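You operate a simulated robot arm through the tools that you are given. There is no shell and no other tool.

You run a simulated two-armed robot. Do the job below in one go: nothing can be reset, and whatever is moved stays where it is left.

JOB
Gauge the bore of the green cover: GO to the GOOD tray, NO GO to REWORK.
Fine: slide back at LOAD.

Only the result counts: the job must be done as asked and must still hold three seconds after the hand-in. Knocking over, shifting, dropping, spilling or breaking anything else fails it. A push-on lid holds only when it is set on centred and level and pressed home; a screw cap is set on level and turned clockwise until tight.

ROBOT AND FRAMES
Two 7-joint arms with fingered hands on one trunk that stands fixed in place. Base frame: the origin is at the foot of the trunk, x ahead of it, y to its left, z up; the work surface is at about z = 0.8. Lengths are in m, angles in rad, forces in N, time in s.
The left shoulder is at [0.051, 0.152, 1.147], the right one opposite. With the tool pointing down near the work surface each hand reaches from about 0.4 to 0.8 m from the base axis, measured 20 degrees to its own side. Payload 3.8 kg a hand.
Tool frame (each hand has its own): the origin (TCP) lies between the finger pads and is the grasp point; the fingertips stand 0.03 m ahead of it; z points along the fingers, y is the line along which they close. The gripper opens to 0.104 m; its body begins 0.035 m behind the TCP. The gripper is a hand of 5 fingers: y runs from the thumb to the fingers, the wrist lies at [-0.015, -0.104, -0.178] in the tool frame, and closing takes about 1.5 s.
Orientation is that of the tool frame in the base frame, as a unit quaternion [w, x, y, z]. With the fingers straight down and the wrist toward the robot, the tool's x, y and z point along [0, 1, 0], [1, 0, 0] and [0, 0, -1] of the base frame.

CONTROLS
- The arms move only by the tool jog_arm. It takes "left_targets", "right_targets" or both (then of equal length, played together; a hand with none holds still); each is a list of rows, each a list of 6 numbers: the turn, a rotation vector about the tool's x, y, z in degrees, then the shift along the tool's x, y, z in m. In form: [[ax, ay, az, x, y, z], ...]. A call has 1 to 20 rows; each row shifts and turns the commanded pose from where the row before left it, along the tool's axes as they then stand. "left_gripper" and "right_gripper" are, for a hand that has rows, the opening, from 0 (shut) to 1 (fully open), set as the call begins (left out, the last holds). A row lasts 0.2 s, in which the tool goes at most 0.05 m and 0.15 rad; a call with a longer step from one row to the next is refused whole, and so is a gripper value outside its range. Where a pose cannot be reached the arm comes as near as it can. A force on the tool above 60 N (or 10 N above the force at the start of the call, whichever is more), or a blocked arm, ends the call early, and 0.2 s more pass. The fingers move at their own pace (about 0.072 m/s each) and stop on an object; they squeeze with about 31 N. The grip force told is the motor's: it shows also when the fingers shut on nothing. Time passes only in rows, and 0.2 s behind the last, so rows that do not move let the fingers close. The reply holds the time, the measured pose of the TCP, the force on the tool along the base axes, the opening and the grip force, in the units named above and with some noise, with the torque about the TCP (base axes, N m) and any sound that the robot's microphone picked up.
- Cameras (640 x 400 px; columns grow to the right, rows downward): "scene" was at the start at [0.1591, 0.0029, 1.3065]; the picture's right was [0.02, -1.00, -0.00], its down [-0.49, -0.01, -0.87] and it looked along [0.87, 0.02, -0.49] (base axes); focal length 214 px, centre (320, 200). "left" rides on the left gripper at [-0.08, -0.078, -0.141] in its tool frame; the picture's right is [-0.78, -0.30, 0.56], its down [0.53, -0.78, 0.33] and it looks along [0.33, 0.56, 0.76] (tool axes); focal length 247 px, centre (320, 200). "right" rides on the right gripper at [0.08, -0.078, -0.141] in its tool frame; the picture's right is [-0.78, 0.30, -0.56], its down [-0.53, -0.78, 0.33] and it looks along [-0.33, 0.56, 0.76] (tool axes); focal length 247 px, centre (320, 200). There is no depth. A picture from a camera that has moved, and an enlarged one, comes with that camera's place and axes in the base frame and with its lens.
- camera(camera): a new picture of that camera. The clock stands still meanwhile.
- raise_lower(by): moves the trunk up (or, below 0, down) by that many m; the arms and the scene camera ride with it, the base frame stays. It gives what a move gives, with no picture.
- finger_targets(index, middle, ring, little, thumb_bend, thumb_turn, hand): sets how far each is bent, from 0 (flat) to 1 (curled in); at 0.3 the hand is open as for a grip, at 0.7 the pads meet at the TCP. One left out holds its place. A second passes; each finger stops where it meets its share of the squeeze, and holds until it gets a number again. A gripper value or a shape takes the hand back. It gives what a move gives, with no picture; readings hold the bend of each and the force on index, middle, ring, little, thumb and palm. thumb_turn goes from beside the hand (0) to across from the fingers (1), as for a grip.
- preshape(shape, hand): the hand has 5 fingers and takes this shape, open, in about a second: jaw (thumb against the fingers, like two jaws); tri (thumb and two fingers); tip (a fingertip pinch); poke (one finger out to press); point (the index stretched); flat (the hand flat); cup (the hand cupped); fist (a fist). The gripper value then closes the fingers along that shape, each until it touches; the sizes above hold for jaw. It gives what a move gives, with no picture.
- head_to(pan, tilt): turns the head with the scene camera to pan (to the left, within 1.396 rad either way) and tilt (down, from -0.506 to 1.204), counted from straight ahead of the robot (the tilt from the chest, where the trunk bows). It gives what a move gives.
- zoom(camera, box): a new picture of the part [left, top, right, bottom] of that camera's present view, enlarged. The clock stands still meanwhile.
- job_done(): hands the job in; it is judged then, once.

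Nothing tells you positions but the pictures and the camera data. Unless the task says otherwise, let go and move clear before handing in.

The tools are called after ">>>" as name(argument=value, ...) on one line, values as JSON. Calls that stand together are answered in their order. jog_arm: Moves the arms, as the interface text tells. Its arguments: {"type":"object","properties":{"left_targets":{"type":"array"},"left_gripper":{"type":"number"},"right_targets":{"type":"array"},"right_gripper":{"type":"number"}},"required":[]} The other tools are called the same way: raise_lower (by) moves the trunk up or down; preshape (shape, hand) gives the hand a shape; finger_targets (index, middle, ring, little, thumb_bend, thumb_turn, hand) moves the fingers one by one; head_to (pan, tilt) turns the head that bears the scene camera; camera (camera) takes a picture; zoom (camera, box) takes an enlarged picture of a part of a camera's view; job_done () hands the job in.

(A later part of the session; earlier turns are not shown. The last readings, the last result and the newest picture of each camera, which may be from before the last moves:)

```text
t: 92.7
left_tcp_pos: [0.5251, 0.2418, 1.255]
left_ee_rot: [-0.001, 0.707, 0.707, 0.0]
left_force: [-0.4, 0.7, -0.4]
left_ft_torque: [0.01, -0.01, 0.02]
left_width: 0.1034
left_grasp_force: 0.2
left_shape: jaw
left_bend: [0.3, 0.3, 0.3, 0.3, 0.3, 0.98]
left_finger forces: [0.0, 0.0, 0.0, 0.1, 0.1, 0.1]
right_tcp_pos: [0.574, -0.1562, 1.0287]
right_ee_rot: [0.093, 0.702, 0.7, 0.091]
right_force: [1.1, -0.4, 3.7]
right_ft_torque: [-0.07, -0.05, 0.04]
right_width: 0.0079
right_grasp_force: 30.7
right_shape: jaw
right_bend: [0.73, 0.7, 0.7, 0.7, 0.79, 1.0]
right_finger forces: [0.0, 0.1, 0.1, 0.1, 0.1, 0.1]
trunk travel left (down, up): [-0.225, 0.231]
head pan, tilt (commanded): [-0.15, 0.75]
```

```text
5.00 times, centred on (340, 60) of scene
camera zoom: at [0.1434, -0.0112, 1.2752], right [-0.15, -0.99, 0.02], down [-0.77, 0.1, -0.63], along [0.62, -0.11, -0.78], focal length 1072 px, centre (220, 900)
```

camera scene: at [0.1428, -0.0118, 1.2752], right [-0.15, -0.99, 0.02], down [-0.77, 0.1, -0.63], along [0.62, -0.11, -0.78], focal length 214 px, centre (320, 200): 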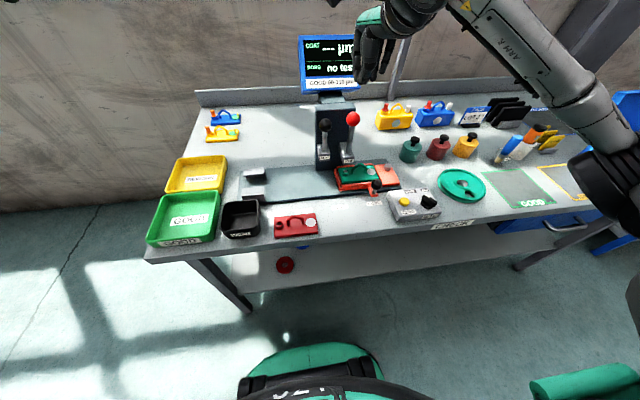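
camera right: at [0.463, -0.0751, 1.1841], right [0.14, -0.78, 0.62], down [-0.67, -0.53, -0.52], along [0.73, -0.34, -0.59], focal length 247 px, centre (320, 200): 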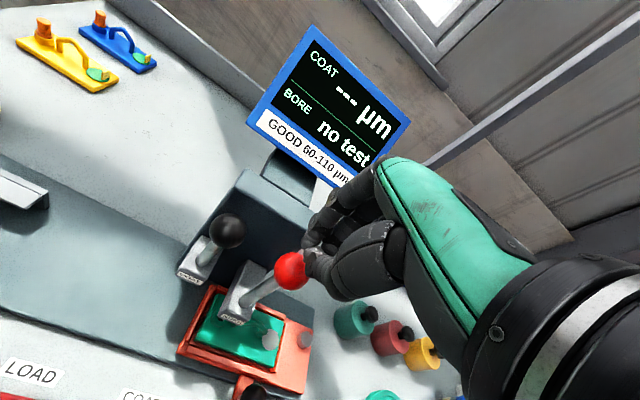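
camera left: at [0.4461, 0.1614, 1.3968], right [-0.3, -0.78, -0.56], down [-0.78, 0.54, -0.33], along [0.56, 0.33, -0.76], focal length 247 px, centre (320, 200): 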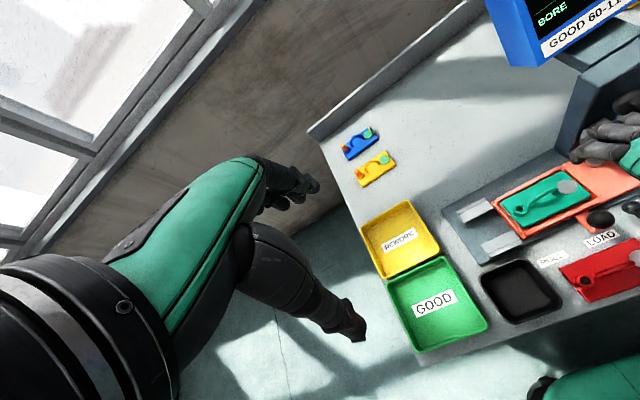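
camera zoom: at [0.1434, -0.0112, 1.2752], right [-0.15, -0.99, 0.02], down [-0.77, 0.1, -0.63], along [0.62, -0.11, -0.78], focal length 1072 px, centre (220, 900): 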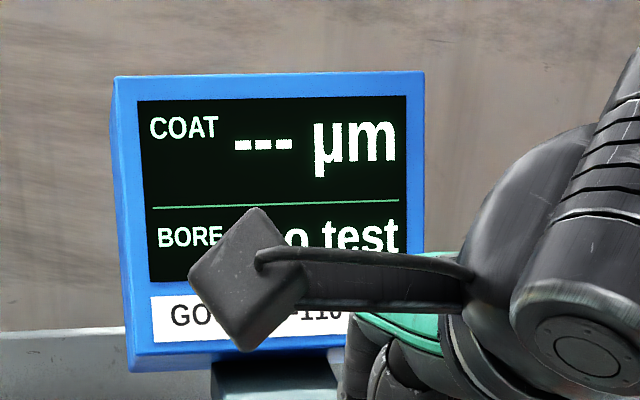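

The brass plug is entering over the bore, well aligned. I'll press further and watch the display.

>>> jog_arm(right_targets=[[0, 0, 0, 0, -0.001, 0.0039], [0, 0, 0, 0, -0.001, 0.0039], [0, 0, 0, 0, 0, 0], [0, 0, 0, 0, 0, 0]])

>>> zoom(camera="scene", box=[300, 130, 380, 200])

>>> zoom(camera="scene", box=[290, 20, 390, 100])

>>> zoom(camera="right", box=[160, 180, 380, 360])

```text
t: 93.7
left_tcp_pos: [0.525, 0.2422, 1.2555]
left_ee_rot: [0.0, 0.708, 0.706, 0.0]
left_force: [-1.1, 0.6, 0.0]
left_ft_torque: [0.01, 0.01, 0.02]
left_width: 0.1035
left_grasp_force: 0.0
left_shape: jaw
left_bend: [0.3, 0.3, 0.3, 0.3, 0.3, 0.98]
left_finger forces: [0.0, 0.0, 0.1, 0.1, 0.0, 0.1]
right_tcp_pos: [0.5736, -0.155, 1.0209]
right_ee_rot: [0.094, 0.702, 0.7, 0.092]
right_force: [2.1, -0.6, 6.0]
right_ft_torque: [-0.03, -0.06, 0.05]
right_width: 0.0081
right_grasp_force: 31.2
right_shape: jaw
right_bend: [0.73, 0.7, 0.7, 0.7, 0.79, 1.0]
right_finger forces: [0.1, 0.0, 0.0, 0.1, 0.1, 0.1]
trunk travel left (down, up): [-0.225, 0.231]
head pan, tilt (commanded): [-0.15, 0.75]
```

```text
5.71 times, centred on (340, 165) of scene
camera zoom: at [0.1431, -0.0111, 1.2752], right [-0.15, -0.99, 0.02], down [-0.77, 0.1, -0.63], along [0.62, -0.11, -0.78], focal length 1226 px, centre (206, 400)
```

zoom: 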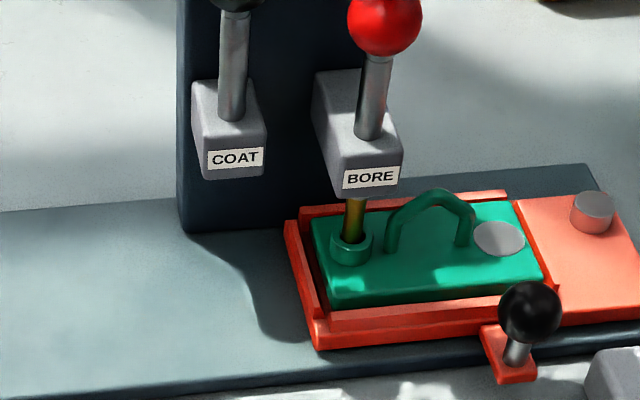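

```text
5.00 times, centred on (340, 60) of scene
camera zoom: at [0.1431, -0.0111, 1.2752], right [-0.15, -0.99, 0.02], down [-0.77, 0.1, -0.63], along [0.62, -0.11, -0.78], focal length 1072 px, centre (220, 900)
```

zoom: 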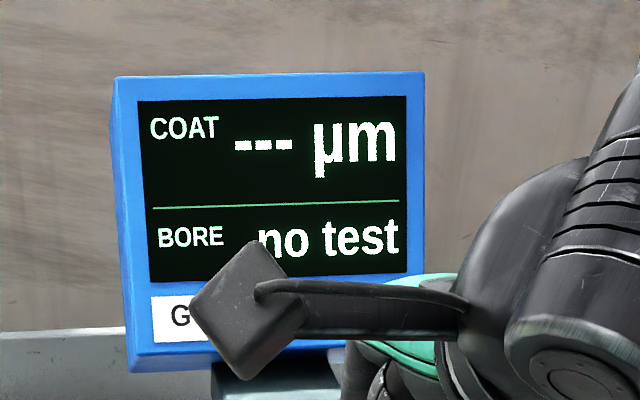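

```text
2.22 times, centred on (270, 270) of right
camera zoom: at [0.4627, -0.0755, 1.1365], right [0.14, -0.78, 0.62], down [-0.67, -0.53, -0.52], along [0.73, -0.34, -0.59], focal length 549 px, centre (431, 44)
```

zoom: 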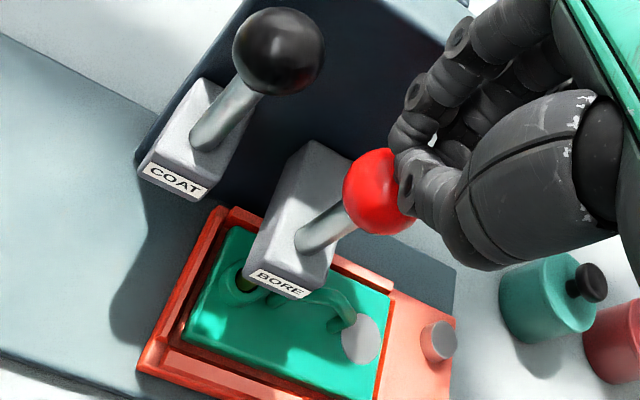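

The display still says "no test" at about 6 N. I'll press a bit further.

>>> jog_arm(right_targets=[[0, 0, 0, 0, -0.001, 0.0039], [0, 0, 0, 0, -0.001, 0.0039], [0, 0, 0, 0, 0, 0], [0, 0, 0, 0, 0, 0]])

>>> zoom(camera="scene", box=[300, 130, 380, 200])

>>> zoom(camera="scene", box=[290, 20, 390, 100])

```text
t: 94.7
left_tcp_pos: [0.5243, 0.2416, 1.2557]
left_ee_rot: [0.0, 0.708, 0.706, 0.0]
left_force: [-0.7, -0.6, -0.2]
left_ft_torque: [0.01, 0.0, 0.02]
left_width: 0.1038
left_grasp_force: 0.0
left_shape: jaw
left_bend: [0.3, 0.3, 0.3, 0.3, 0.3, 0.98]
left_finger forces: [0.0, 0.1, 0.0, 0.0, 0.0, 0.1]
right_tcp_pos: [0.5742, -0.1559, 1.0126]
right_ee_rot: [0.094, 0.702, 0.7, 0.093]
right_force: [0.9, -0.4, 9.8]
right_ft_torque: [-0.07, -0.05, 0.04]
right_width: 0.0083
right_grasp_force: 30.7
right_shape: jaw
right_bend: [0.73, 0.7, 0.7, 0.7, 0.79, 1.0]
right_finger forces: [0.0, 17.9, 0.0, 0.1, 0.1, 0.0]
trunk travel left (down, up): [-0.225, 0.231]
head pan, tilt (commanded): [-0.15, 0.75]
```

```text
5.71 times, centred on (340, 165) of scene
camera zoom: at [0.1426, -0.0111, 1.2753], right [-0.15, -0.99, 0.02], down [-0.77, 0.1, -0.63], along [0.62, -0.11, -0.78], focal length 1226 px, centre (206, 400)
```

zoom: 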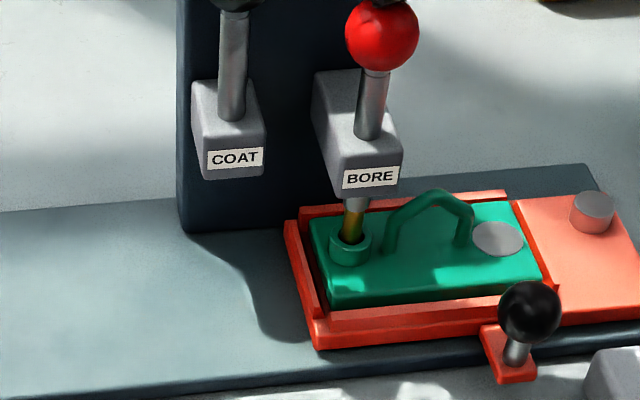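

```text
5.00 times, centred on (340, 60) of scene
camera zoom: at [0.1426, -0.0111, 1.2753], right [-0.15, -0.99, 0.02], down [-0.77, 0.1, -0.63], along [0.62, -0.11, -0.78], focal length 1072 px, centre (220, 900)
```

zoom: 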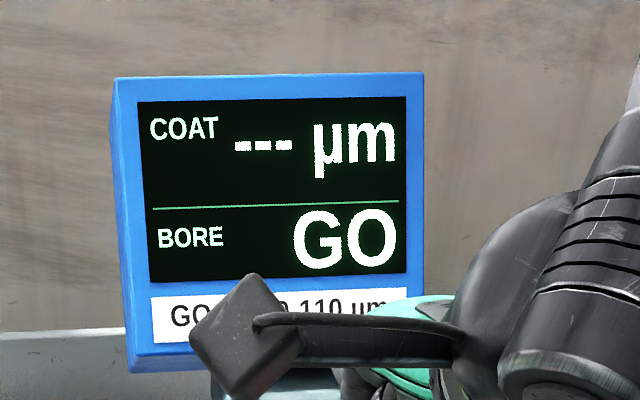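

The display now reads BORE "GO". I'll ease the plunger back up gently and check that the plug withdraws and the reading holds.

>>> jog_arm(right_targets=[[0, 0, 0, 0, 0.0013, -0.0048], [0, 0, 0, 0, 0.0013, -0.0048], [0, 0, 0, 0, 0.0013, -0.0048], [0, 0, 0, 0, 0.0013, -0.0048], [0, 0, 0, 0, 0.0026, -0.0096], [0, 0, 0, 0, 0.0026, -0.0096], [0, 0, 0, 0, 0.0052, -0.0193], [0, 0, 0, 0, 0, 0]])

>>> zoom(camera="scene", box=[290, 60, 410, 200])

>>> zoom(camera="scene", box=[290, 20, 390, 100])

>>> camera(camera="right")

```text
t: 96.5
left_tcp_pos: [0.5255, 0.241, 1.2547]
left_ee_rot: [0.0, 0.708, 0.707, 0.0]
left_force: [-0.3, 0.0, -0.2]
left_ft_torque: [0.03, 0.04, 0.04]
left_width: 0.104
left_grasp_force: 0.0
left_shape: jaw
left_bend: [0.3, 0.3, 0.3, 0.3, 0.3, 0.98]
left_finger forces: [0.0, 0.0, 0.0, 0.0, 0.0, 0.1]
right_tcp_pos: [0.5744, -0.1555, 1.0715]
right_ee_rot: [0.092, 0.702, 0.7, 0.091]
right_force: [0.6, -0.6, -0.1]
right_ft_torque: [-0.03, 0.0, 0.02]
right_width: 0.0076
right_grasp_force: 30.1
right_shape: jaw
right_bend: [0.73, 0.7, 0.7, 0.7, 0.79, 1.0]
right_finger forces: [0.0, 0.0, 0.0, 0.0, 0.0, 0.1]
trunk travel left (down, up): [-0.225, 0.231]
head pan, tilt (commanded): [-0.15, 0.75]
```

```text
2.86 times, centred on (350, 130) of scene
camera zoom: at [0.1436, -0.0113, 1.2751], right [-0.15, -0.99, 0.02], down [-0.77, 0.1, -0.63], along [0.62, -0.11, -0.78], focal length 613 px, centre (234, 400)
```

zoom: 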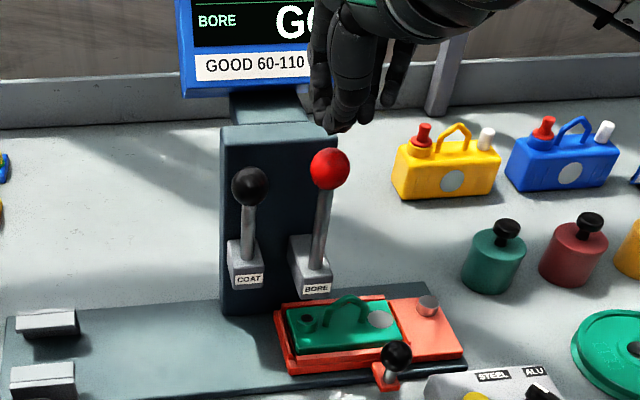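

```text
5.00 times, centred on (340, 60) of scene
camera zoom: at [0.1436, -0.0113, 1.2751], right [-0.15, -0.99, 0.02], down [-0.77, 0.1, -0.63], along [0.62, -0.11, -0.78], focal length 1072 px, centre (220, 900)
```

zoom: 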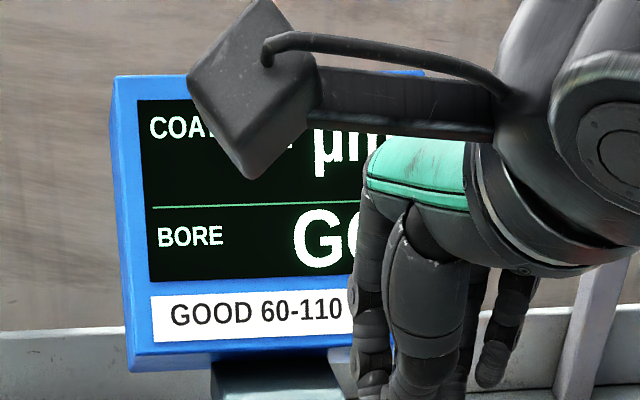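

```text
taken
camera right: at [0.4634, -0.0753, 1.1871], right [0.14, -0.78, 0.62], down [-0.67, -0.53, -0.52], along [0.73, -0.34, -0.59], focal length 247 px, centre (320, 200)
```

right: 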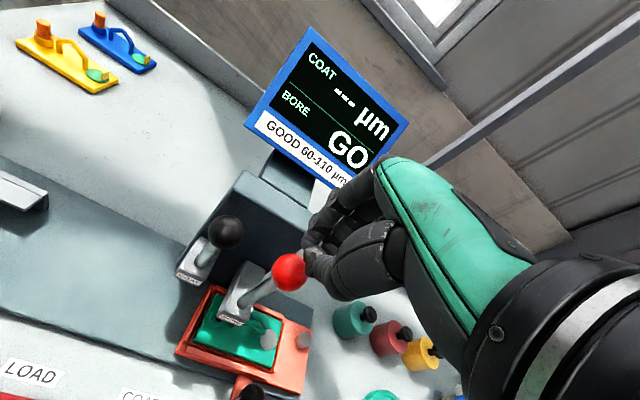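

GO is confirmed and latched, and the plunger has sprung back up, so the cover goes to GOOD. Now the slide must go back to LOAD: I'll bring the closed hand down to the right of the knob to push it left.

>>> jog_arm(right_targets=[[0, 0, 0, 0, 0.0104, -0.0386], [0, 0, 0, -0.0338, -0.0205, 0.0049], [0, 0, 0, -0.0338, -0.0205, 0.0049], [0, 0, 0, -0.0338, -0.0205, 0.0049], [0, 0, 0, -0.0338, -0.0205, 0.0049], [7, 0, 0, 0, 0, 0], [0, 0, 0, 0, -0.0055, 0.0396], [0, 0, 0, 0, -0.0055, 0.0396], [0, 0, 0, 0, -0.0055, 0.0396], [0, 0, 0, 0, -0.0055, 0.0396], [0, 0, 0, 0, 0, 0]])

>>> camera(camera="right")

>>> zoom(camera="scene", box=[290, 120, 470, 230])

```text
t: 98.9
left_tcp_pos: [0.5248, 0.2431, 1.2544]
left_ee_rot: [0.0, 0.708, 0.706, 0.0]
left_force: [0.4, 0.2, -0.1]
left_ft_torque: [-0.02, -0.01, -0.01]
left_width: 0.1036
left_grasp_force: 0.0
left_shape: jaw
left_bend: [0.3, 0.3, 0.3, 0.3, 0.3, 0.98]
left_finger forces: [0.1, 0.1, 0.0, 0.0, 0.1, 0.0]
right_tcp_pos: [0.4997, -0.2894, 0.9125]
right_ee_rot: [0.05, 0.706, 0.705, 0.048]
right_force: [-0.6, -1.0, -0.3]
right_ft_torque: [0.01, 0.0, 0.02]
right_width: 0.0079
right_grasp_force: 30.5
right_shape: jaw
right_bend: [0.73, 0.7, 0.7, 0.7, 0.79, 1.0]
right_finger forces: [0.0, 0.0, 0.0, 0.1, 0.1, 0.1]
trunk travel left (down, up): [-0.225, 0.231]
head pan, tilt (commanded): [-0.15, 0.75]
```

```text
taken
camera right: at [0.4038, -0.2102, 1.0409], right [0.21, -0.78, 0.59], down [-0.72, -0.53, -0.44], along [0.66, -0.34, -0.68], focal length 247 px, centre (320, 200)
```

right: 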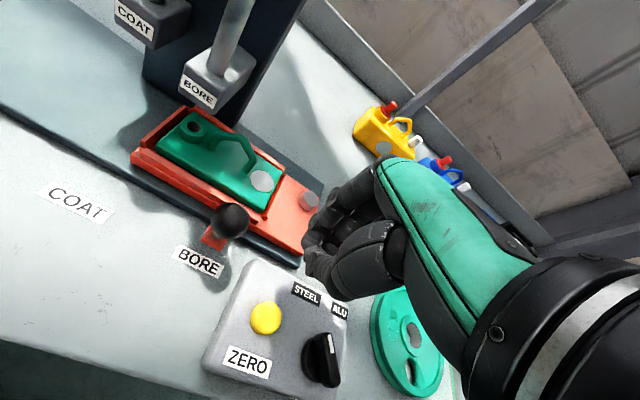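

```text
3.56 times, centred on (380, 175) of scene
camera zoom: at [0.1433, -0.0112, 1.2752], right [-0.15, -0.99, 0.02], down [-0.77, 0.1, -0.63], along [0.62, -0.11, -0.78], focal length 763 px, centre (107, 289)
```

zoom: 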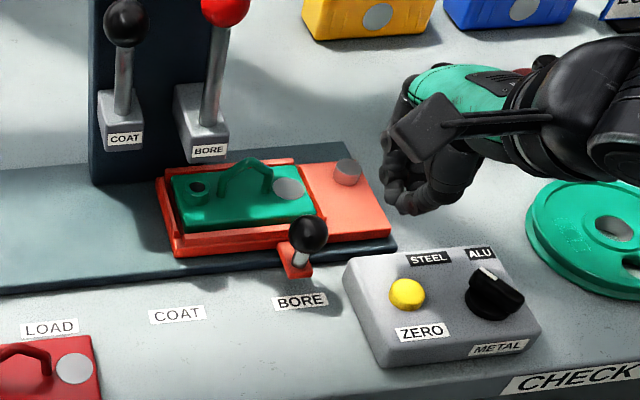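

The knob's ball is at about (0.5135, -0.230). I'll lower to its height on the right side, keeping the tips above the control box, and look.

>>> jog_arm(right_targets=[[0, 0, 0, 0.004, -0.002, 0.02], [0, 0, 0, 0.004, -0.0015, 0.0105], [0, 0, 0, 0, -0.0015, 0.0105], [0, 0, 0, 0, 0, 0]])

>>> camera(camera="right")

>>> zoom(camera="scene", box=[290, 120, 470, 230])

```text
t: 99.9
left_tcp_pos: [0.526, 0.2417, 1.2549]
left_ee_rot: [0.0, 0.707, 0.707, -0.001]
left_force: [-0.5, 0.6, 0.3]
left_ft_torque: [0.01, -0.04, 0.02]
left_width: 0.1036
left_grasp_force: 0.0
left_shape: jaw
left_bend: [0.3, 0.3, 0.3, 0.3, 0.3, 0.98]
left_finger forces: [0.0, 0.1, 0.1, 0.0, 0.0, 0.0]
right_tcp_pos: [0.5012, -0.2816, 0.8711]
right_ee_rot: [0.05, 0.707, 0.704, 0.048]
right_force: [0.8, 0.5, 0.5]
right_ft_torque: [0.02, 0.01, 0.01]
right_width: 0.0078
right_grasp_force: 31.5
right_shape: jaw
right_bend: [0.73, 0.7, 0.7, 0.7, 0.79, 1.0]
right_finger forces: [0.0, 0.0, 0.0, 0.0, 0.0, 0.0]
trunk travel left (down, up): [-0.225, 0.231]
head pan, tilt (commanded): [-0.15, 0.75]
```

```text
taken
camera right: at [0.405, -0.2031, 0.9992], right [0.21, -0.78, 0.59], down [-0.72, -0.53, -0.44], along [0.66, -0.34, -0.68], focal length 247 px, centre (320, 200)
```

right: 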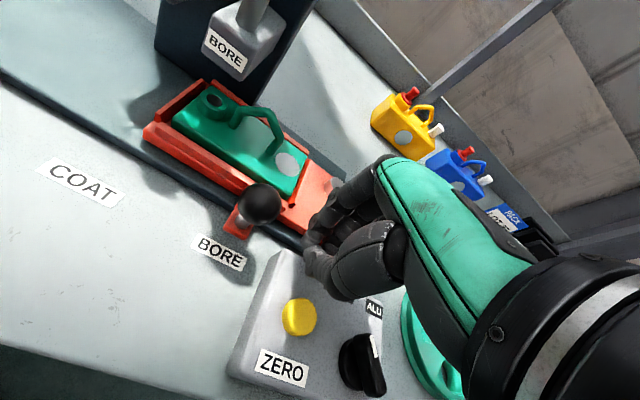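

```text
3.56 times, centred on (380, 175) of scene
camera zoom: at [0.1435, -0.0113, 1.2751], right [-0.15, -0.99, 0.02], down [-0.77, 0.1, -0.63], along [0.62, -0.11, -0.78], focal length 763 px, centre (107, 289)
```

zoom: 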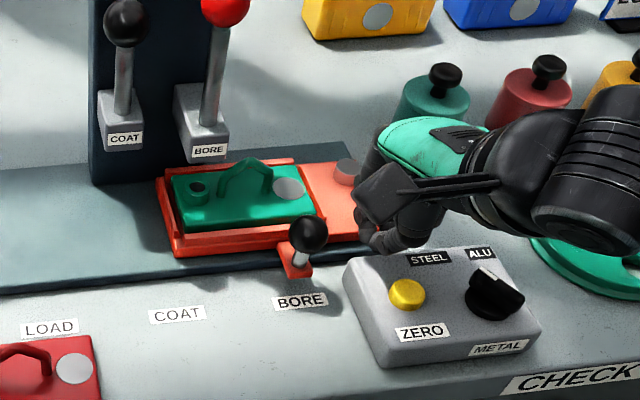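

The hand is just right of the knob, clear of the box. I'll push the slide left toward LOAD slowly, starting with a short stroke.

>>> jog_arm(right_targets=[[0, 0, 0, 0.008, 0.004, 0.0005], [0, 0, 0, 0.008, 0, 0], [0, 0, 0, 0.008, 0, 0], [0, 0, 0, 0.008, 0, 0], [0, 0, 0, 0.006, 0, 0], [0, 0, 0, 0, 0, 0]])

>>> camera(camera="right")

>>> zoom(camera="scene", box=[290, 120, 470, 230])

```text
t: 101.3
left_tcp_pos: [0.5262, 0.2412, 1.2552]
left_ee_rot: [-0.001, 0.708, 0.707, -0.001]
left_force: [0.1, 0.5, -1.0]
left_ft_torque: [-0.03, -0.01, -0.02]
left_width: 0.1037
left_grasp_force: 0.0
left_shape: jaw
left_bend: [0.3, 0.3, 0.3, 0.3, 0.3, 0.98]
left_finger forces: [0.1, 0.0, 0.0, 0.1, 0.0, 0.0]
right_tcp_pos: [0.5061, -0.2442, 0.8709]
right_ee_rot: [0.05, 0.706, 0.704, 0.048]
right_force: [0.3, -0.7, -0.3]
right_ft_torque: [0.0, -0.02, -0.01]
right_width: 0.0077
right_grasp_force: 31.1
right_shape: jaw
right_bend: [0.73, 0.7, 0.7, 0.7, 0.79, 1.0]
right_finger forces: [0.0, 0.1, 0.0, 0.0, 0.1, 0.0]
trunk travel left (down, up): [-0.225, 0.231]
head pan, tilt (commanded): [-0.15, 0.75]
```

```text
taken
camera right: at [0.4091, -0.1646, 0.9993], right [0.21, -0.78, 0.59], down [-0.72, -0.53, -0.44], along [0.66, -0.34, -0.68], focal length 247 px, centre (320, 200)
```

right: 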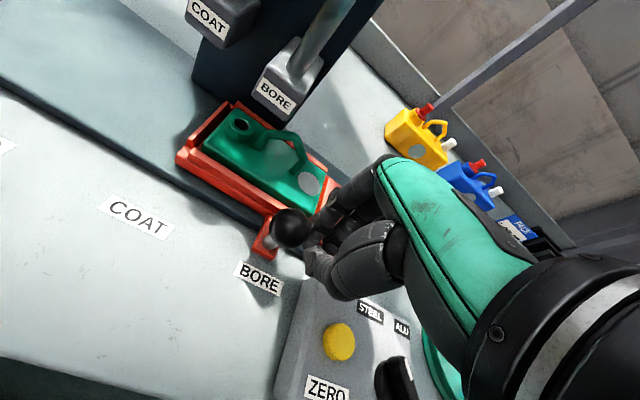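

```text
3.56 times, centred on (380, 175) of scene
camera zoom: at [0.1436, -0.0113, 1.2751], right [-0.15, -0.99, 0.02], down [-0.77, 0.1, -0.63], along [0.62, -0.11, -0.78], focal length 763 px, centre (107, 289)
```

zoom: 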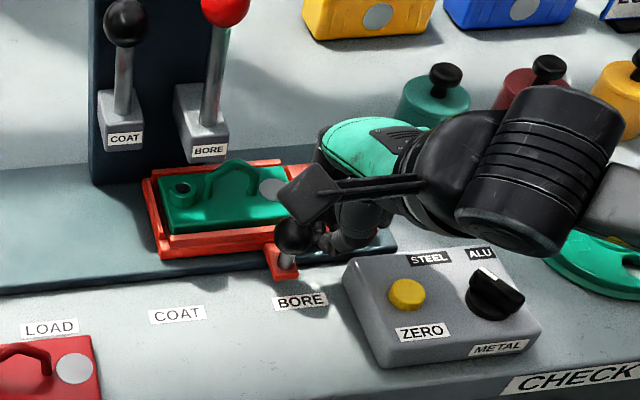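

The slide follows leftward. I'll continue the push in a steady, slow stroke toward LOAD.

>>> jog_arm(right_targets=[[0, 0, 0, 0.004, 0, 0], [0, 0, 0, 0.008, 0, 0], [0, 0, 0, 0.01, 0, 0], [0, 0, 0, 0.01, 0, 0], [0, 0, 0, 0.01, 0, 0], [0, 0, 0, 0.01, 0, 0], [0, 0, 0, 0.01, 0, 0], [0, 0, 0, 0.01, 0, 0], [0, 0, 0, 0.008, 0, 0], [0, 0, 0, 0.006, 0, 0], [0, 0, 0, 0.004, 0, 0], [0, 0, 0, 0, 0, 0]])

>>> camera(camera="right")

>>> zoom(camera="scene", box=[250, 120, 430, 230])

```text
t: 103.9
left_tcp_pos: [0.5254, 0.2418, 1.2563]
left_ee_rot: [-0.001, 0.708, 0.707, -0.001]
left_force: [-0.9, -0.5, 0.8]
left_ft_torque: [0.03, 0.01, -0.01]
left_width: 0.1038
left_grasp_force: 0.1
left_shape: jaw
left_bend: [0.3, 0.3, 0.3, 0.3, 0.3, 0.98]
left_finger forces: [0.0, 0.1, 0.0, 0.1, 0.0, 0.1]
right_tcp_pos: [0.5058, -0.1555, 0.8709]
right_ee_rot: [0.05, 0.707, 0.704, 0.048]
right_force: [0.1, -2.4, 0.6]
right_ft_torque: [-0.04, 0.0, -0.01]
right_width: 0.0078
right_grasp_force: 30.9
right_shape: jaw
right_bend: [0.73, 0.7, 0.7, 0.7, 0.79, 1.0]
right_finger forces: [0.1, 0.0, 0.1, 0.0, 0.1, 0.0]
trunk travel left (down, up): [-0.225, 0.231]
head pan, tilt (commanded): [-0.15, 0.75]
```

```text
taken
camera right: at [0.4093, -0.075, 0.9992], right [0.21, -0.78, 0.59], down [-0.72, -0.53, -0.44], along [0.65, -0.34, -0.68], focal length 247 px, centre (320, 200)
```

right: 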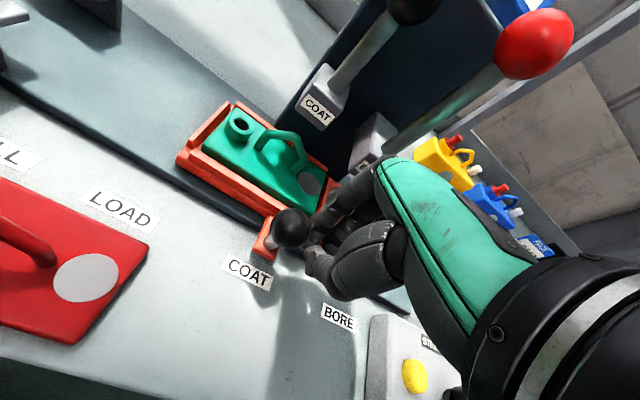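

```text
3.56 times, centred on (340, 175) of scene
camera zoom: at [0.1436, -0.0116, 1.2751], right [-0.15, -0.99, 0.02], down [-0.77, 0.1, -0.63], along [0.62, -0.11, -0.78], focal length 763 px, centre (249, 289)
```

zoom: 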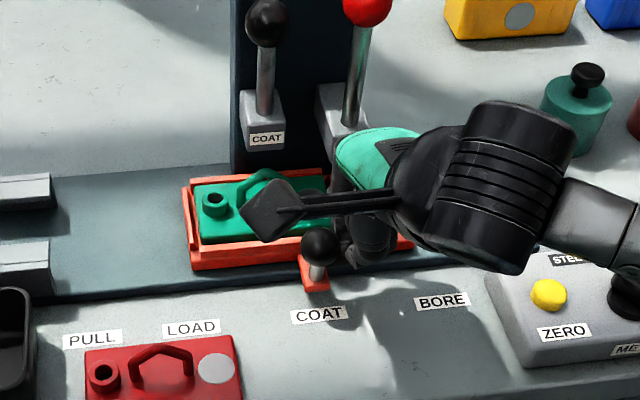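

The slide is passing COAT with a light detent. I'll push on the remaining 10 cm to LOAD, slowing at the end.

>>> jog_arm(right_targets=[[0, 0, 0, 0.004, 0, 0], [0, 0, 0, 0.008, 0, 0], [0, 0, 0, 0.01, 0, 0], [0, 0, 0, 0.01, 0, 0], [0, 0, 0, 0.01, 0, 0], [0, 0, 0, 0.01, 0, 0], [0, 0, 0, 0.01, 0, 0], [0, 0, 0, 0.01, 0, 0], [0, 0, 0, 0.007, 0, 0], [0, 0, 0, 0.004, 0, 0], [0, 0, 0, 0.003, 0, 0], [0, 0, 0, 0, 0, 0]])

>>> camera(camera="right")

>>> zoom(camera="scene", box=[230, 130, 390, 230])

```text
t: 106.5
left_tcp_pos: [0.5244, 0.2421, 1.2553]
left_ee_rot: [0.0, 0.708, 0.706, -0.001]
left_force: [0.3, -0.3, 0.4]
left_ft_torque: [0.0, 0.03, 0.01]
left_width: 0.104
left_grasp_force: 0.0
left_shape: jaw
left_bend: [0.3, 0.3, 0.3, 0.3, 0.3, 0.98]
left_finger forces: [0.0, 0.0, 0.1, 0.0, 0.0, 0.1]
right_tcp_pos: [0.5058, -0.0682, 0.8698]
right_ee_rot: [0.05, 0.706, 0.705, 0.05]
right_force: [0.8, -0.7, -1.2]
right_ft_torque: [0.01, -0.03, 0.01]
right_width: 0.008
right_grasp_force: 31.4
right_shape: jaw
right_bend: [0.73, 0.7, 0.7, 0.7, 0.79, 1.0]
right_finger forces: [0.0, 0.0, 0.0, 0.1, 0.0, 0.0]
trunk travel left (down, up): [-0.225, 0.231]
head pan, tilt (commanded): [-0.15, 0.75]
```

```text
taken
camera right: at [0.4092, 0.0115, 0.9992], right [0.21, -0.78, 0.59], down [-0.72, -0.53, -0.44], along [0.66, -0.34, -0.68], focal length 247 px, centre (320, 200)
```

right: 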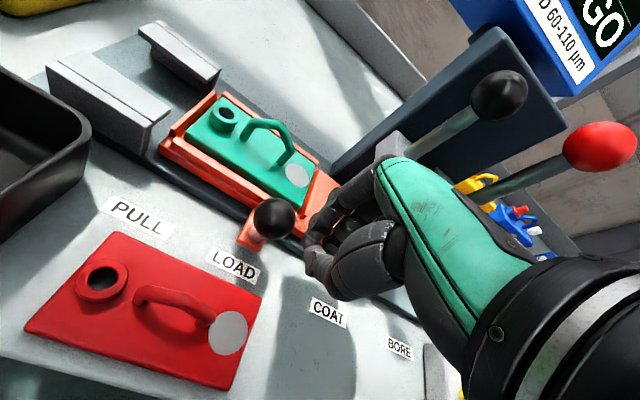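

```text
4.00 times, centred on (310, 180) of scene
camera zoom: at [0.1435, -0.0112, 1.2751], right [-0.15, -0.99, 0.02], down [-0.77, 0.1, -0.63], along [0.62, -0.11, -0.78], focal length 858 px, centre (360, 280)
```

zoom: 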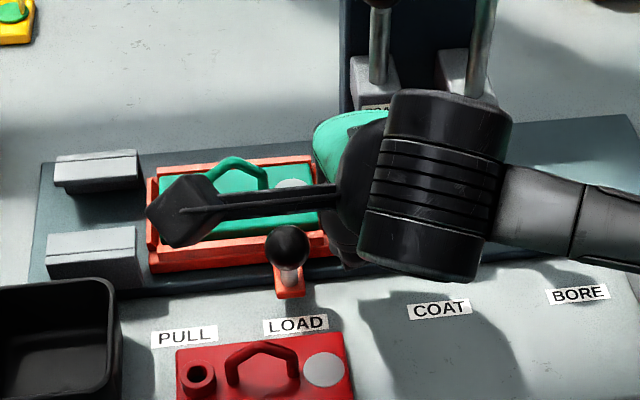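

The slide is back at LOAD and has seated in its detent (bracket at y≈-0.028 against the mark at -0.0295). I'll retreat the right hand well clear, and try the left hand's three-finger shape for unloading.

>>> jog_arm(right_targets=[[0, 0, 0, -0.012, 0, 0], [0, 0, 0, 0, 0.004, -0.03], [0, 0, 0, 0, -0.005, -0.04], [0, 0, 0, 0, -0.005, -0.04], [0, 0, 0, -0.02, -0.01, -0.04], [0, 0, 0, -0.04, -0.01, -0.02], [0, 0, 0, -0.045, 0, 0], [0, 0, 0, -0.045, 0, 0], [0, 0, 0, -0.045, 0, 0], [0, 0, 0, 0, 0, 0]])

>>> head_to(pan=0.15, tilt=0.6)

>>> preshape(hand="left", shape="tri")

>>> camera(camera="scene")

>>> camera(camera="left")

>>> zoom(camera="scene", box=[280, 170, 440, 270])

```text
t: 108.7
left_tcp_pos: [0.5248, 0.2417, 1.2552]
left_ee_rot: [0.0, 0.708, 0.706, 0.0]
left_force: [-0.1, 0.6, 0.0]
left_ft_torque: [-0.03, 0.01, 0.01]
left_width: 0.1036
left_grasp_force: 0.1
left_shape: jaw
left_bend: [0.3, 0.3, 0.3, 0.3, 0.3, 0.98]
left_finger forces: [0.1, 0.1, 0.0, 0.0, 0.0, 0.0]
right_tcp_pos: [0.4584, -0.2764, 1.0366]
right_ee_rot: [0.05, 0.706, 0.705, 0.049]
right_force: [0.6, 0.7, 0.0]
right_ft_torque: [-0.02, -0.01, 0.01]
right_width: 0.0077
right_grasp_force: 31.1
right_shape: jaw
right_bend: [0.73, 0.7, 0.7, 0.7, 0.79, 1.0]
right_finger forces: [0.0, 0.1, 0.0, 0.0, 0.0, 0.0]
trunk travel left (down, up): [-0.225, 0.231]
head pan, tilt (commanded): [-0.15, 0.75]
```

```text
t: 109.5
left_tcp_pos: [0.5246, 0.2421, 1.2557]
left_ee_rot: [0.0, 0.707, 0.707, 0.0]
left_force: [-0.1, 0.5, 0.1]
left_ft_torque: [0.02, 0.01, 0.0]
left_width: 0.1037
left_grasp_force: 0.1
left_shape: jaw
left_bend: [0.3, 0.3, 0.3, 0.3, 0.3, 0.98]
left_finger forces: [0.0, 0.0, 0.0, 0.1, 0.0, 0.0]
right_tcp_pos: [0.4571, -0.2762, 1.0363]
right_ee_rot: [0.049, 0.706, 0.705, 0.048]
right_force: [-0.5, 0.1, 0.3]
right_ft_torque: [0.0, 0.0, 0.01]
right_width: 0.0079
right_grasp_force: 31.1
right_shape: jaw
right_bend: [0.73, 0.7, 0.7, 0.7, 0.79, 1.0]
right_finger forces: [0.0, 0.0, 0.0, 0.0, 0.0, 0.0]
trunk travel left (down, up): [-0.225, 0.231]
head pan, tilt (commanded): [0.15, 0.6]
```

```text
t: 110.4
left_tcp_pos: [0.5257, 0.2433, 1.2546]
left_ee_rot: [-0.001, 0.708, 0.707, -0.001]
left_force: [0.4, 0.5, -0.7]
left_ft_torque: [0.04, 0.0, -0.01]
left_width: 0.1038
left_grasp_force: 0.0
left_shape: tri
left_bend: [0.3, 0.3, 0.99, 0.99, 0.3, 0.98]
left_finger forces: [0.0, 0.0, 0.0, 0.0, 0.0, 0.0]
right_tcp_pos: [0.4563, -0.2767, 1.036]
right_ee_rot: [0.05, 0.707, 0.704, 0.049]
right_force: [-0.1, -0.1, 0.5]
right_ft_torque: [0.0, 0.01, 0.01]
right_width: 0.0077
right_grasp_force: 31.2
right_shape: jaw
right_bend: [0.73, 0.7, 0.7, 0.7, 0.79, 1.0]
right_finger forces: [0.0, 0.0, 0.1, 0.0, 0.0, 0.0]
trunk travel left (down, up): [-0.225, 0.231]
head pan, tilt (commanded): [0.15, 0.6]
```

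```text
taken
camera scene: at [0.1508, 0.0143, 1.2871], right [0.15, -0.99, -0.02], down [-0.67, -0.08, -0.74], along [0.73, 0.12, -0.67], focal length 214 px, centre (320, 200)
```

scene: 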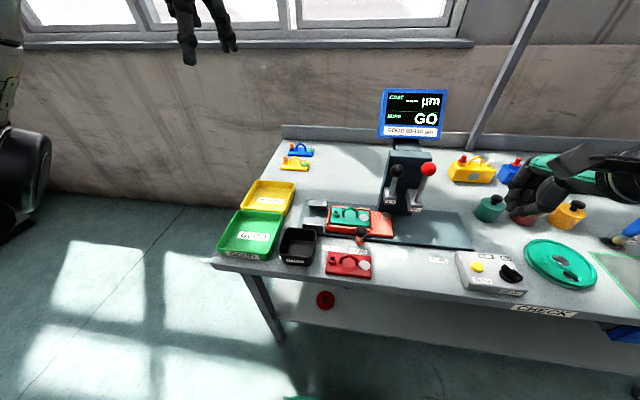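

```text
taken
camera left: at [0.4462, 0.1614, 1.3968], right [-0.3, -0.78, -0.56], down [-0.78, 0.54, -0.33], along [0.56, 0.33, -0.76], focal length 247 px, centre (320, 200)
```

left: 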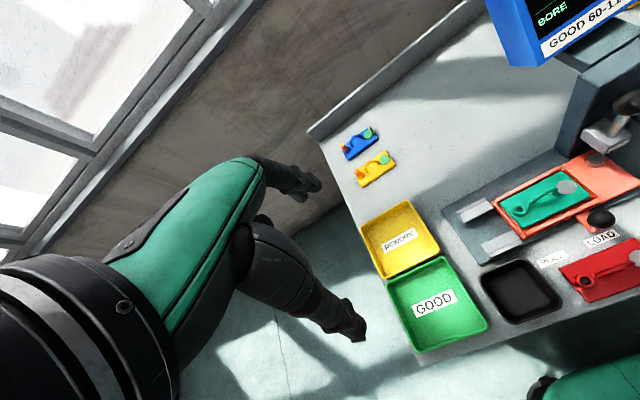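

```text
4.00 times, centred on (360, 220) of scene
camera zoom: at [0.1508, 0.0143, 1.2871], right [0.15, -0.99, -0.02], down [-0.67, -0.08, -0.74], along [0.73, 0.12, -0.67], focal length 858 px, centre (160, 120)
```

zoom: 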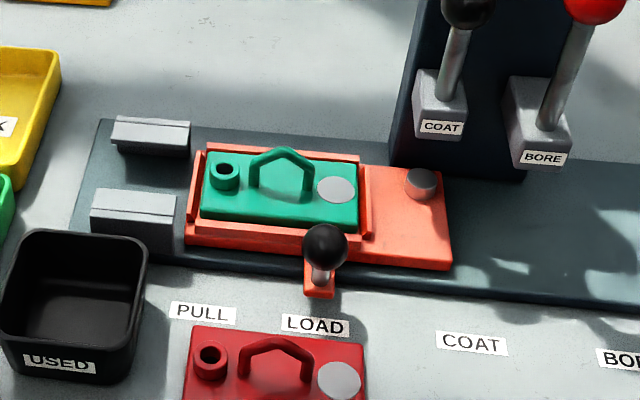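

The three-finger shape curls the ring and little fingers out of the way, ideal next to the bore boss. The cover is still seated with the slide at LOAD. I'll bring the left hand over the cover.

>>> jog_arm(left_targets=[[0, 0, 0, -0.04, 0.009, 0.02], [0, 0, 0, -0.04, 0.009, 0.02], [0, 0, 0, -0.04, 0.009, 0.02], [0, 0, 0, -0.04, 0.009, 0.02], [0, 0, 0, -0.04, 0.009, 0.02], [0, 0, 0, -0.04, 0.009, 0.02], [0, 0, 0, 0, 0, 0.04], [0, 0, 0, 0, 0, 0.04], [0, 0, 0, 0, 0, 0.04], [0, 0, 0, 0, 0, 0.035], [0, 0, 0, 0, 0, 0]], left_gripper=1.0)

>>> camera(camera="left")

>>> camera(camera="scene")

>>> zoom(camera="left", box=[220, 180, 400, 300])

```text
t: 112.8
left_tcp_pos: [0.5788, 0.0015, 0.98]
left_ee_rot: [0.0, 0.707, 0.707, 0.0]
left_force: [0.5, 0.4, 0.2]
left_ft_torque: [0.03, -0.03, -0.02]
left_width: 0.1039
left_grasp_force: 0.0
left_shape: tri
left_bend: [0.3, 0.3, 0.99, 0.99, 0.3, 0.98]
left_finger forces: [0.1, 0.0, 0.1, 0.0, 0.0, 0.1]
right_tcp_pos: [0.4567, -0.2765, 1.0354]
right_ee_rot: [0.05, 0.706, 0.705, 0.049]
right_force: [1.0, -0.1, -0.9]
right_ft_torque: [0.01, -0.04, 0.01]
right_width: 0.008
right_grasp_force: 31.3
right_shape: jaw
right_bend: [0.73, 0.7, 0.7, 0.7, 0.79, 1.0]
right_finger forces: [0.0, 0.1, 0.0, 0.1, 0.1, 0.1]
trunk travel left (down, up): [-0.225, 0.231]
head pan, tilt (commanded): [0.15, 0.6]
```

```text
taken
camera left: at [0.4994, -0.0785, 1.122], right [-0.3, -0.78, -0.56], down [-0.78, 0.54, -0.33], along [0.56, 0.33, -0.76], focal length 247 px, centre (320, 200)
```

left: 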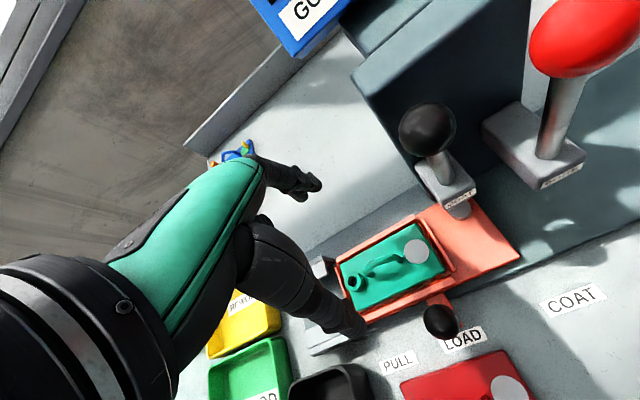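

```text
taken
camera scene: at [0.1506, 0.0141, 1.2872], right [0.15, -0.99, -0.02], down [-0.67, -0.08, -0.74], along [0.73, 0.12, -0.67], focal length 214 px, centre (320, 200)
```

scene: 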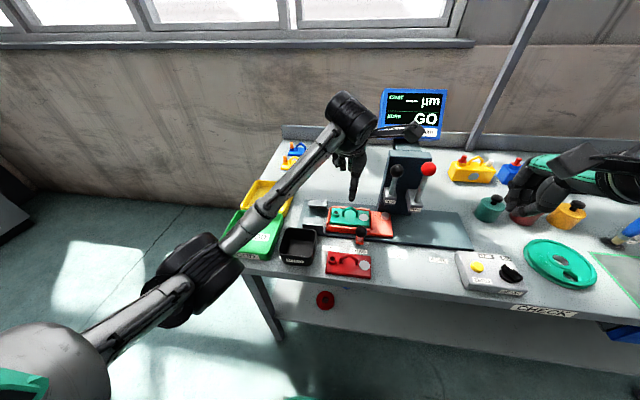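

```text
3.33 times, centred on (310, 240) of left
camera zoom: at [0.4994, -0.0785, 1.122], right [-0.3, -0.78, -0.56], down [-0.78, 0.54, -0.33], along [0.56, 0.33, -0.76], focal length 823 px, centre (353, 67)
```

zoom: 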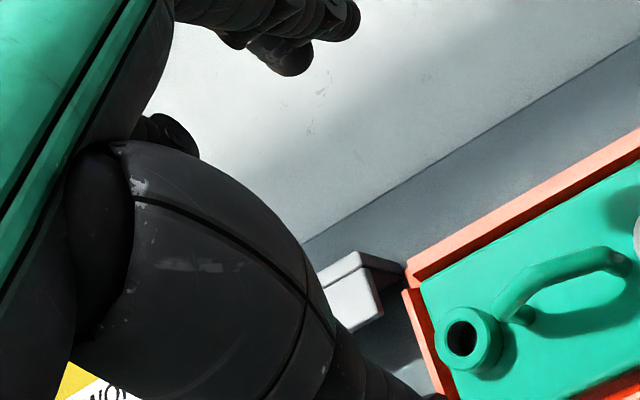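

I'll zoom in on the handle in the left wrist camera to locate its apex.

>>> zoom(camera="left", box=[320, 210, 470, 330])

>>> zoom(camera="scene", box=[310, 180, 410, 250])

```text
3.33 times, centred on (395, 270) of left
camera zoom: at [0.4994, -0.0785, 1.122], right [-0.3, -0.78, -0.56], down [-0.78, 0.54, -0.33], along [0.56, 0.33, -0.76], focal length 823 px, centre (70, -33)
```

zoom: 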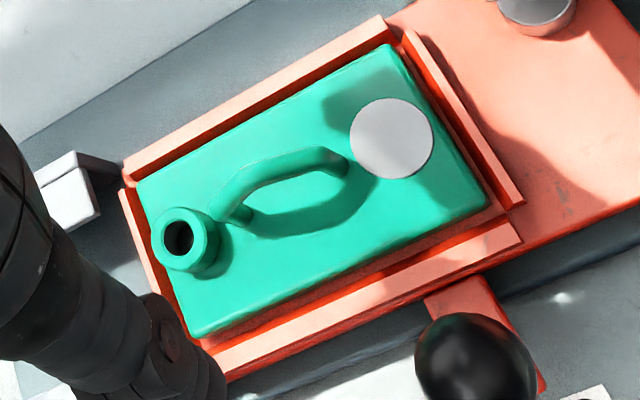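

```text
5.71 times, centred on (360, 215) of scene
camera zoom: at [0.1506, 0.0141, 1.2872], right [0.15, -0.99, -0.02], down [-0.67, -0.08, -0.74], along [0.73, 0.12, -0.67], focal length 1226 px, centre (91, 114)
```

zoom: 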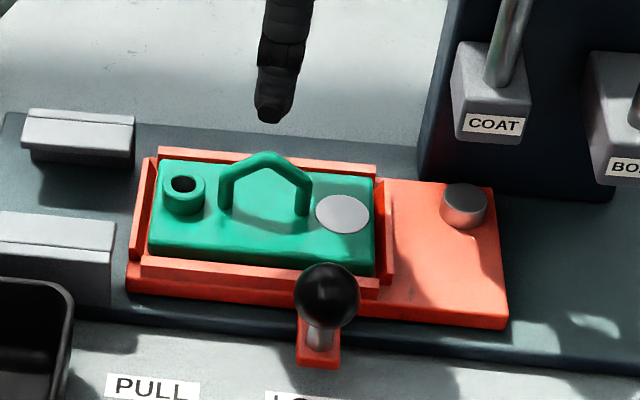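

The handle apex sits at about (0.577, -0.002, 0.869), right under the left hand. I'll narrow the opening to keep the thumb clear of the knob and come down to just above the handle.

>>> jog_arm(left_targets=[[0, 0, 0, 0, 0, 0.02], [0, 0, 0, 0, 0, 0.02], [0, 0, 0, 0, 0, 0.015], [0, 0, 0, 0, 0, 0], [0, 0, 0, 0, 0, 0]], left_gripper=0.6)

>>> zoom(camera="left", box=[240, 180, 440, 320])

>>> zoom(camera="scene", box=[310, 180, 410, 250])

>>> camera(camera="right")

```text
t: 114.0
left_tcp_pos: [0.5781, 0.0016, 0.9258]
left_ee_rot: [0.0, 0.707, 0.707, -0.001]
left_force: [0.3, 0.7, -0.4]
left_ft_torque: [-0.02, 0.02, 0.0]
left_width: 0.0628
left_grasp_force: 0.0
left_shape: tri
left_bend: [0.74, 0.4, 0.99, 0.99, 0.64, 1.0]
left_finger forces: [0.0, 0.0, 0.0, 0.0, 0.1, 0.0]
right_tcp_pos: [0.4572, -0.2768, 1.0348]
right_ee_rot: [0.05, 0.706, 0.704, 0.048]
right_force: [0.7, -0.6, 0.6]
right_ft_torque: [0.0, -0.01, 0.0]
right_width: 0.0079
right_grasp_force: 30.9
right_shape: jaw
right_bend: [0.73, 0.7, 0.7, 0.7, 0.79, 1.0]
right_finger forces: [0.1, 0.1, 0.0, 0.0, 0.0, 0.1]
trunk travel left (down, up): [-0.225, 0.231]
head pan, tilt (commanded): [0.15, 0.6]
```

```text
2.86 times, centred on (340, 250) of left
camera zoom: at [0.4997, -0.079, 1.0665], right [-0.3, -0.78, -0.56], down [-0.78, 0.54, -0.33], along [0.56, 0.33, -0.76], focal length 706 px, centre (263, 57)
```

zoom: 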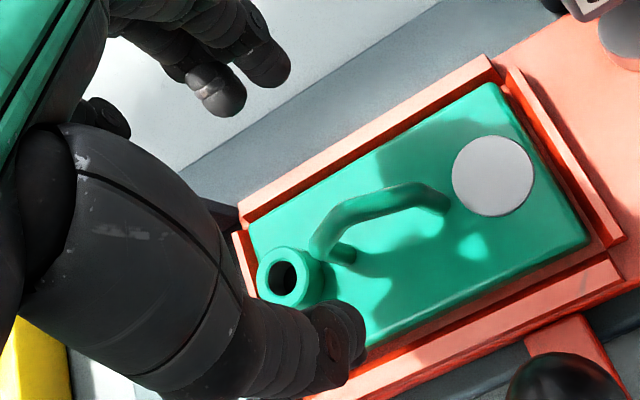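

```text
5.71 times, centred on (360, 215) of scene
camera zoom: at [0.1507, 0.0142, 1.2871], right [0.15, -0.99, -0.02], down [-0.67, -0.08, -0.74], along [0.73, 0.12, -0.67], focal length 1226 px, centre (91, 114)
```

zoom: 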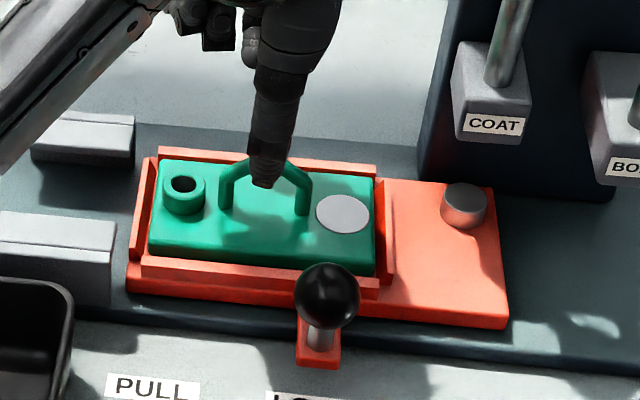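

```text
taken
camera right: at [0.3604, -0.1966, 1.1644], right [0.21, -0.78, 0.59], down [-0.72, -0.53, -0.44], along [0.66, -0.34, -0.68], focal length 247 px, centre (320, 200)
```

right: 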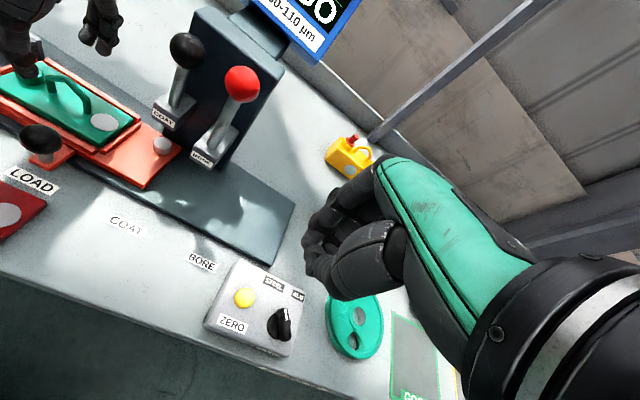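

The two cameras disagree slightly on the apex, so I'll zoom in closer before going down.

>>> zoom(camera="left", box=[330, 210, 420, 280])

>>> zoom(camera="scene", box=[335, 195, 385, 230])

```text
5.71 times, centred on (375, 245) of left
camera zoom: at [0.4997, -0.079, 1.0665], right [-0.3, -0.78, -0.56], down [-0.78, 0.54, -0.33], along [0.56, 0.33, -0.76], focal length 1411 px, centre (6, -57)
```

zoom: 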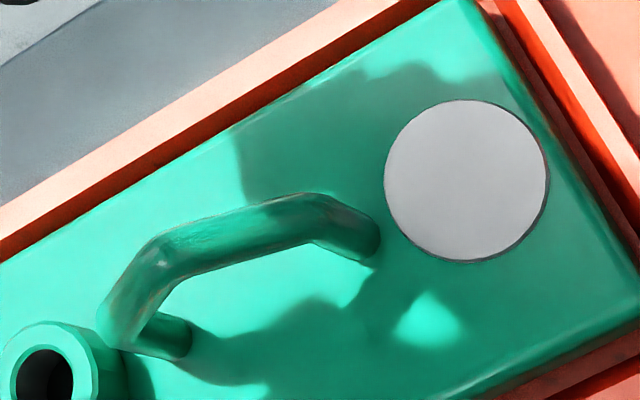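

```text
11.43 times, centred on (360, 212) of scene
camera zoom: at [0.1507, 0.0142, 1.2871], right [0.15, -0.99, -0.02], down [-0.67, -0.08, -0.74], along [0.73, 0.12, -0.67], focal length 2451 px, centre (-137, 57)
```

zoom: 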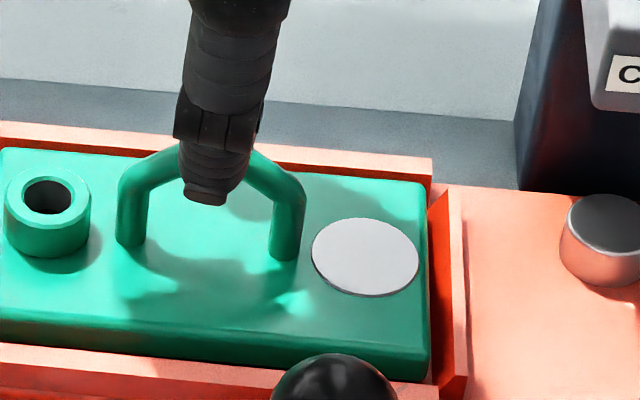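

Now the apex is clear: it lies 3 mm beyond and 1 mm left of the grasp axis. I'll centre on it, descend to z≈0.882 and check before closing.

>>> jog_arm(left_targets=[[0, 0, 0, 0.004, 0.003, 0.02], [0, 0, 0, 0, 0, 0.0235], [0, 0, 0, 0, 0, 0]], left_gripper=0.6)

>>> zoom(camera="left", box=[240, 180, 440, 320])

>>> zoom(camera="scene", box=[325, 180, 395, 230])

```text
t: 114.8
left_tcp_pos: [0.5807, 0.0054, 0.8822]
left_ee_rot: [0.0, 0.707, 0.707, -0.001]
left_force: [-0.4, 0.2, 0.2]
left_ft_torque: [-0.04, 0.0, -0.02]
left_width: 0.0627
left_grasp_force: 0.0
left_shape: tri
left_bend: [0.74, 0.4, 0.99, 0.99, 0.64, 1.0]
left_finger forces: [0.0, 0.0, 0.0, 0.0, 0.0, 0.0]
right_tcp_pos: [0.456, -0.2763, 1.0361]
right_ee_rot: [0.049, 0.706, 0.705, 0.049]
right_force: [0.3, 0.3, 0.5]
right_ft_torque: [-0.07, 0.0, 0.02]
right_width: 0.0079
right_grasp_force: 30.9
right_shape: jaw
right_bend: [0.73, 0.7, 0.7, 0.7, 0.79, 1.0]
right_finger forces: [0.0, 0.0, 0.1, 0.0, 0.0, 0.0]
trunk travel left (down, up): [-0.225, 0.231]
head pan, tilt (commanded): [0.15, 0.6]
```

```text
2.86 times, centred on (340, 250) of left
camera zoom: at [0.5022, -0.0748, 1.0233], right [-0.3, -0.78, -0.56], down [-0.78, 0.54, -0.33], along [0.56, 0.33, -0.76], focal length 706 px, centre (263, 57)
```

zoom: 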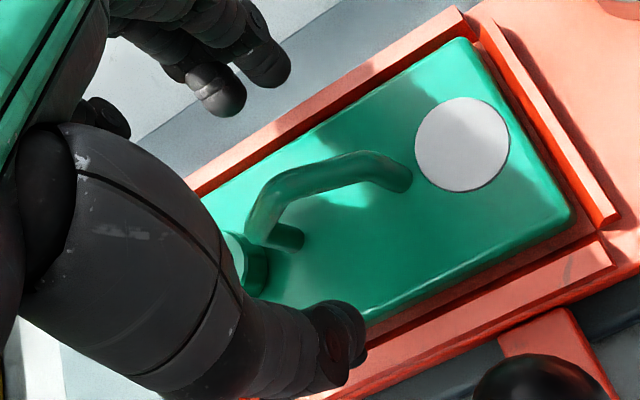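

```text
8.00 times, centred on (360, 205) of scene
camera zoom: at [0.1507, 0.0142, 1.2871], right [0.15, -0.99, -0.02], down [-0.67, -0.08, -0.74], along [0.73, 0.12, -0.67], focal length 1716 px, centre (0, 160)
```

zoom: 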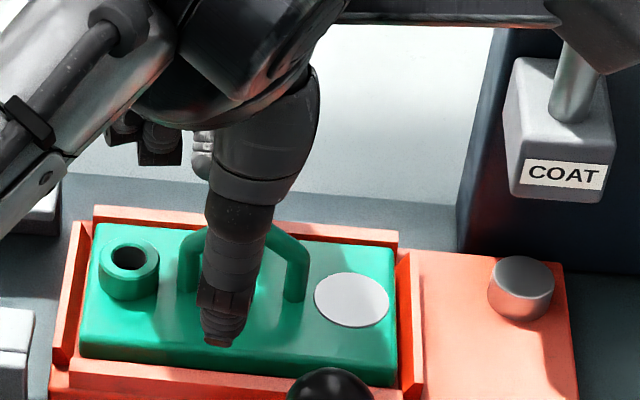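

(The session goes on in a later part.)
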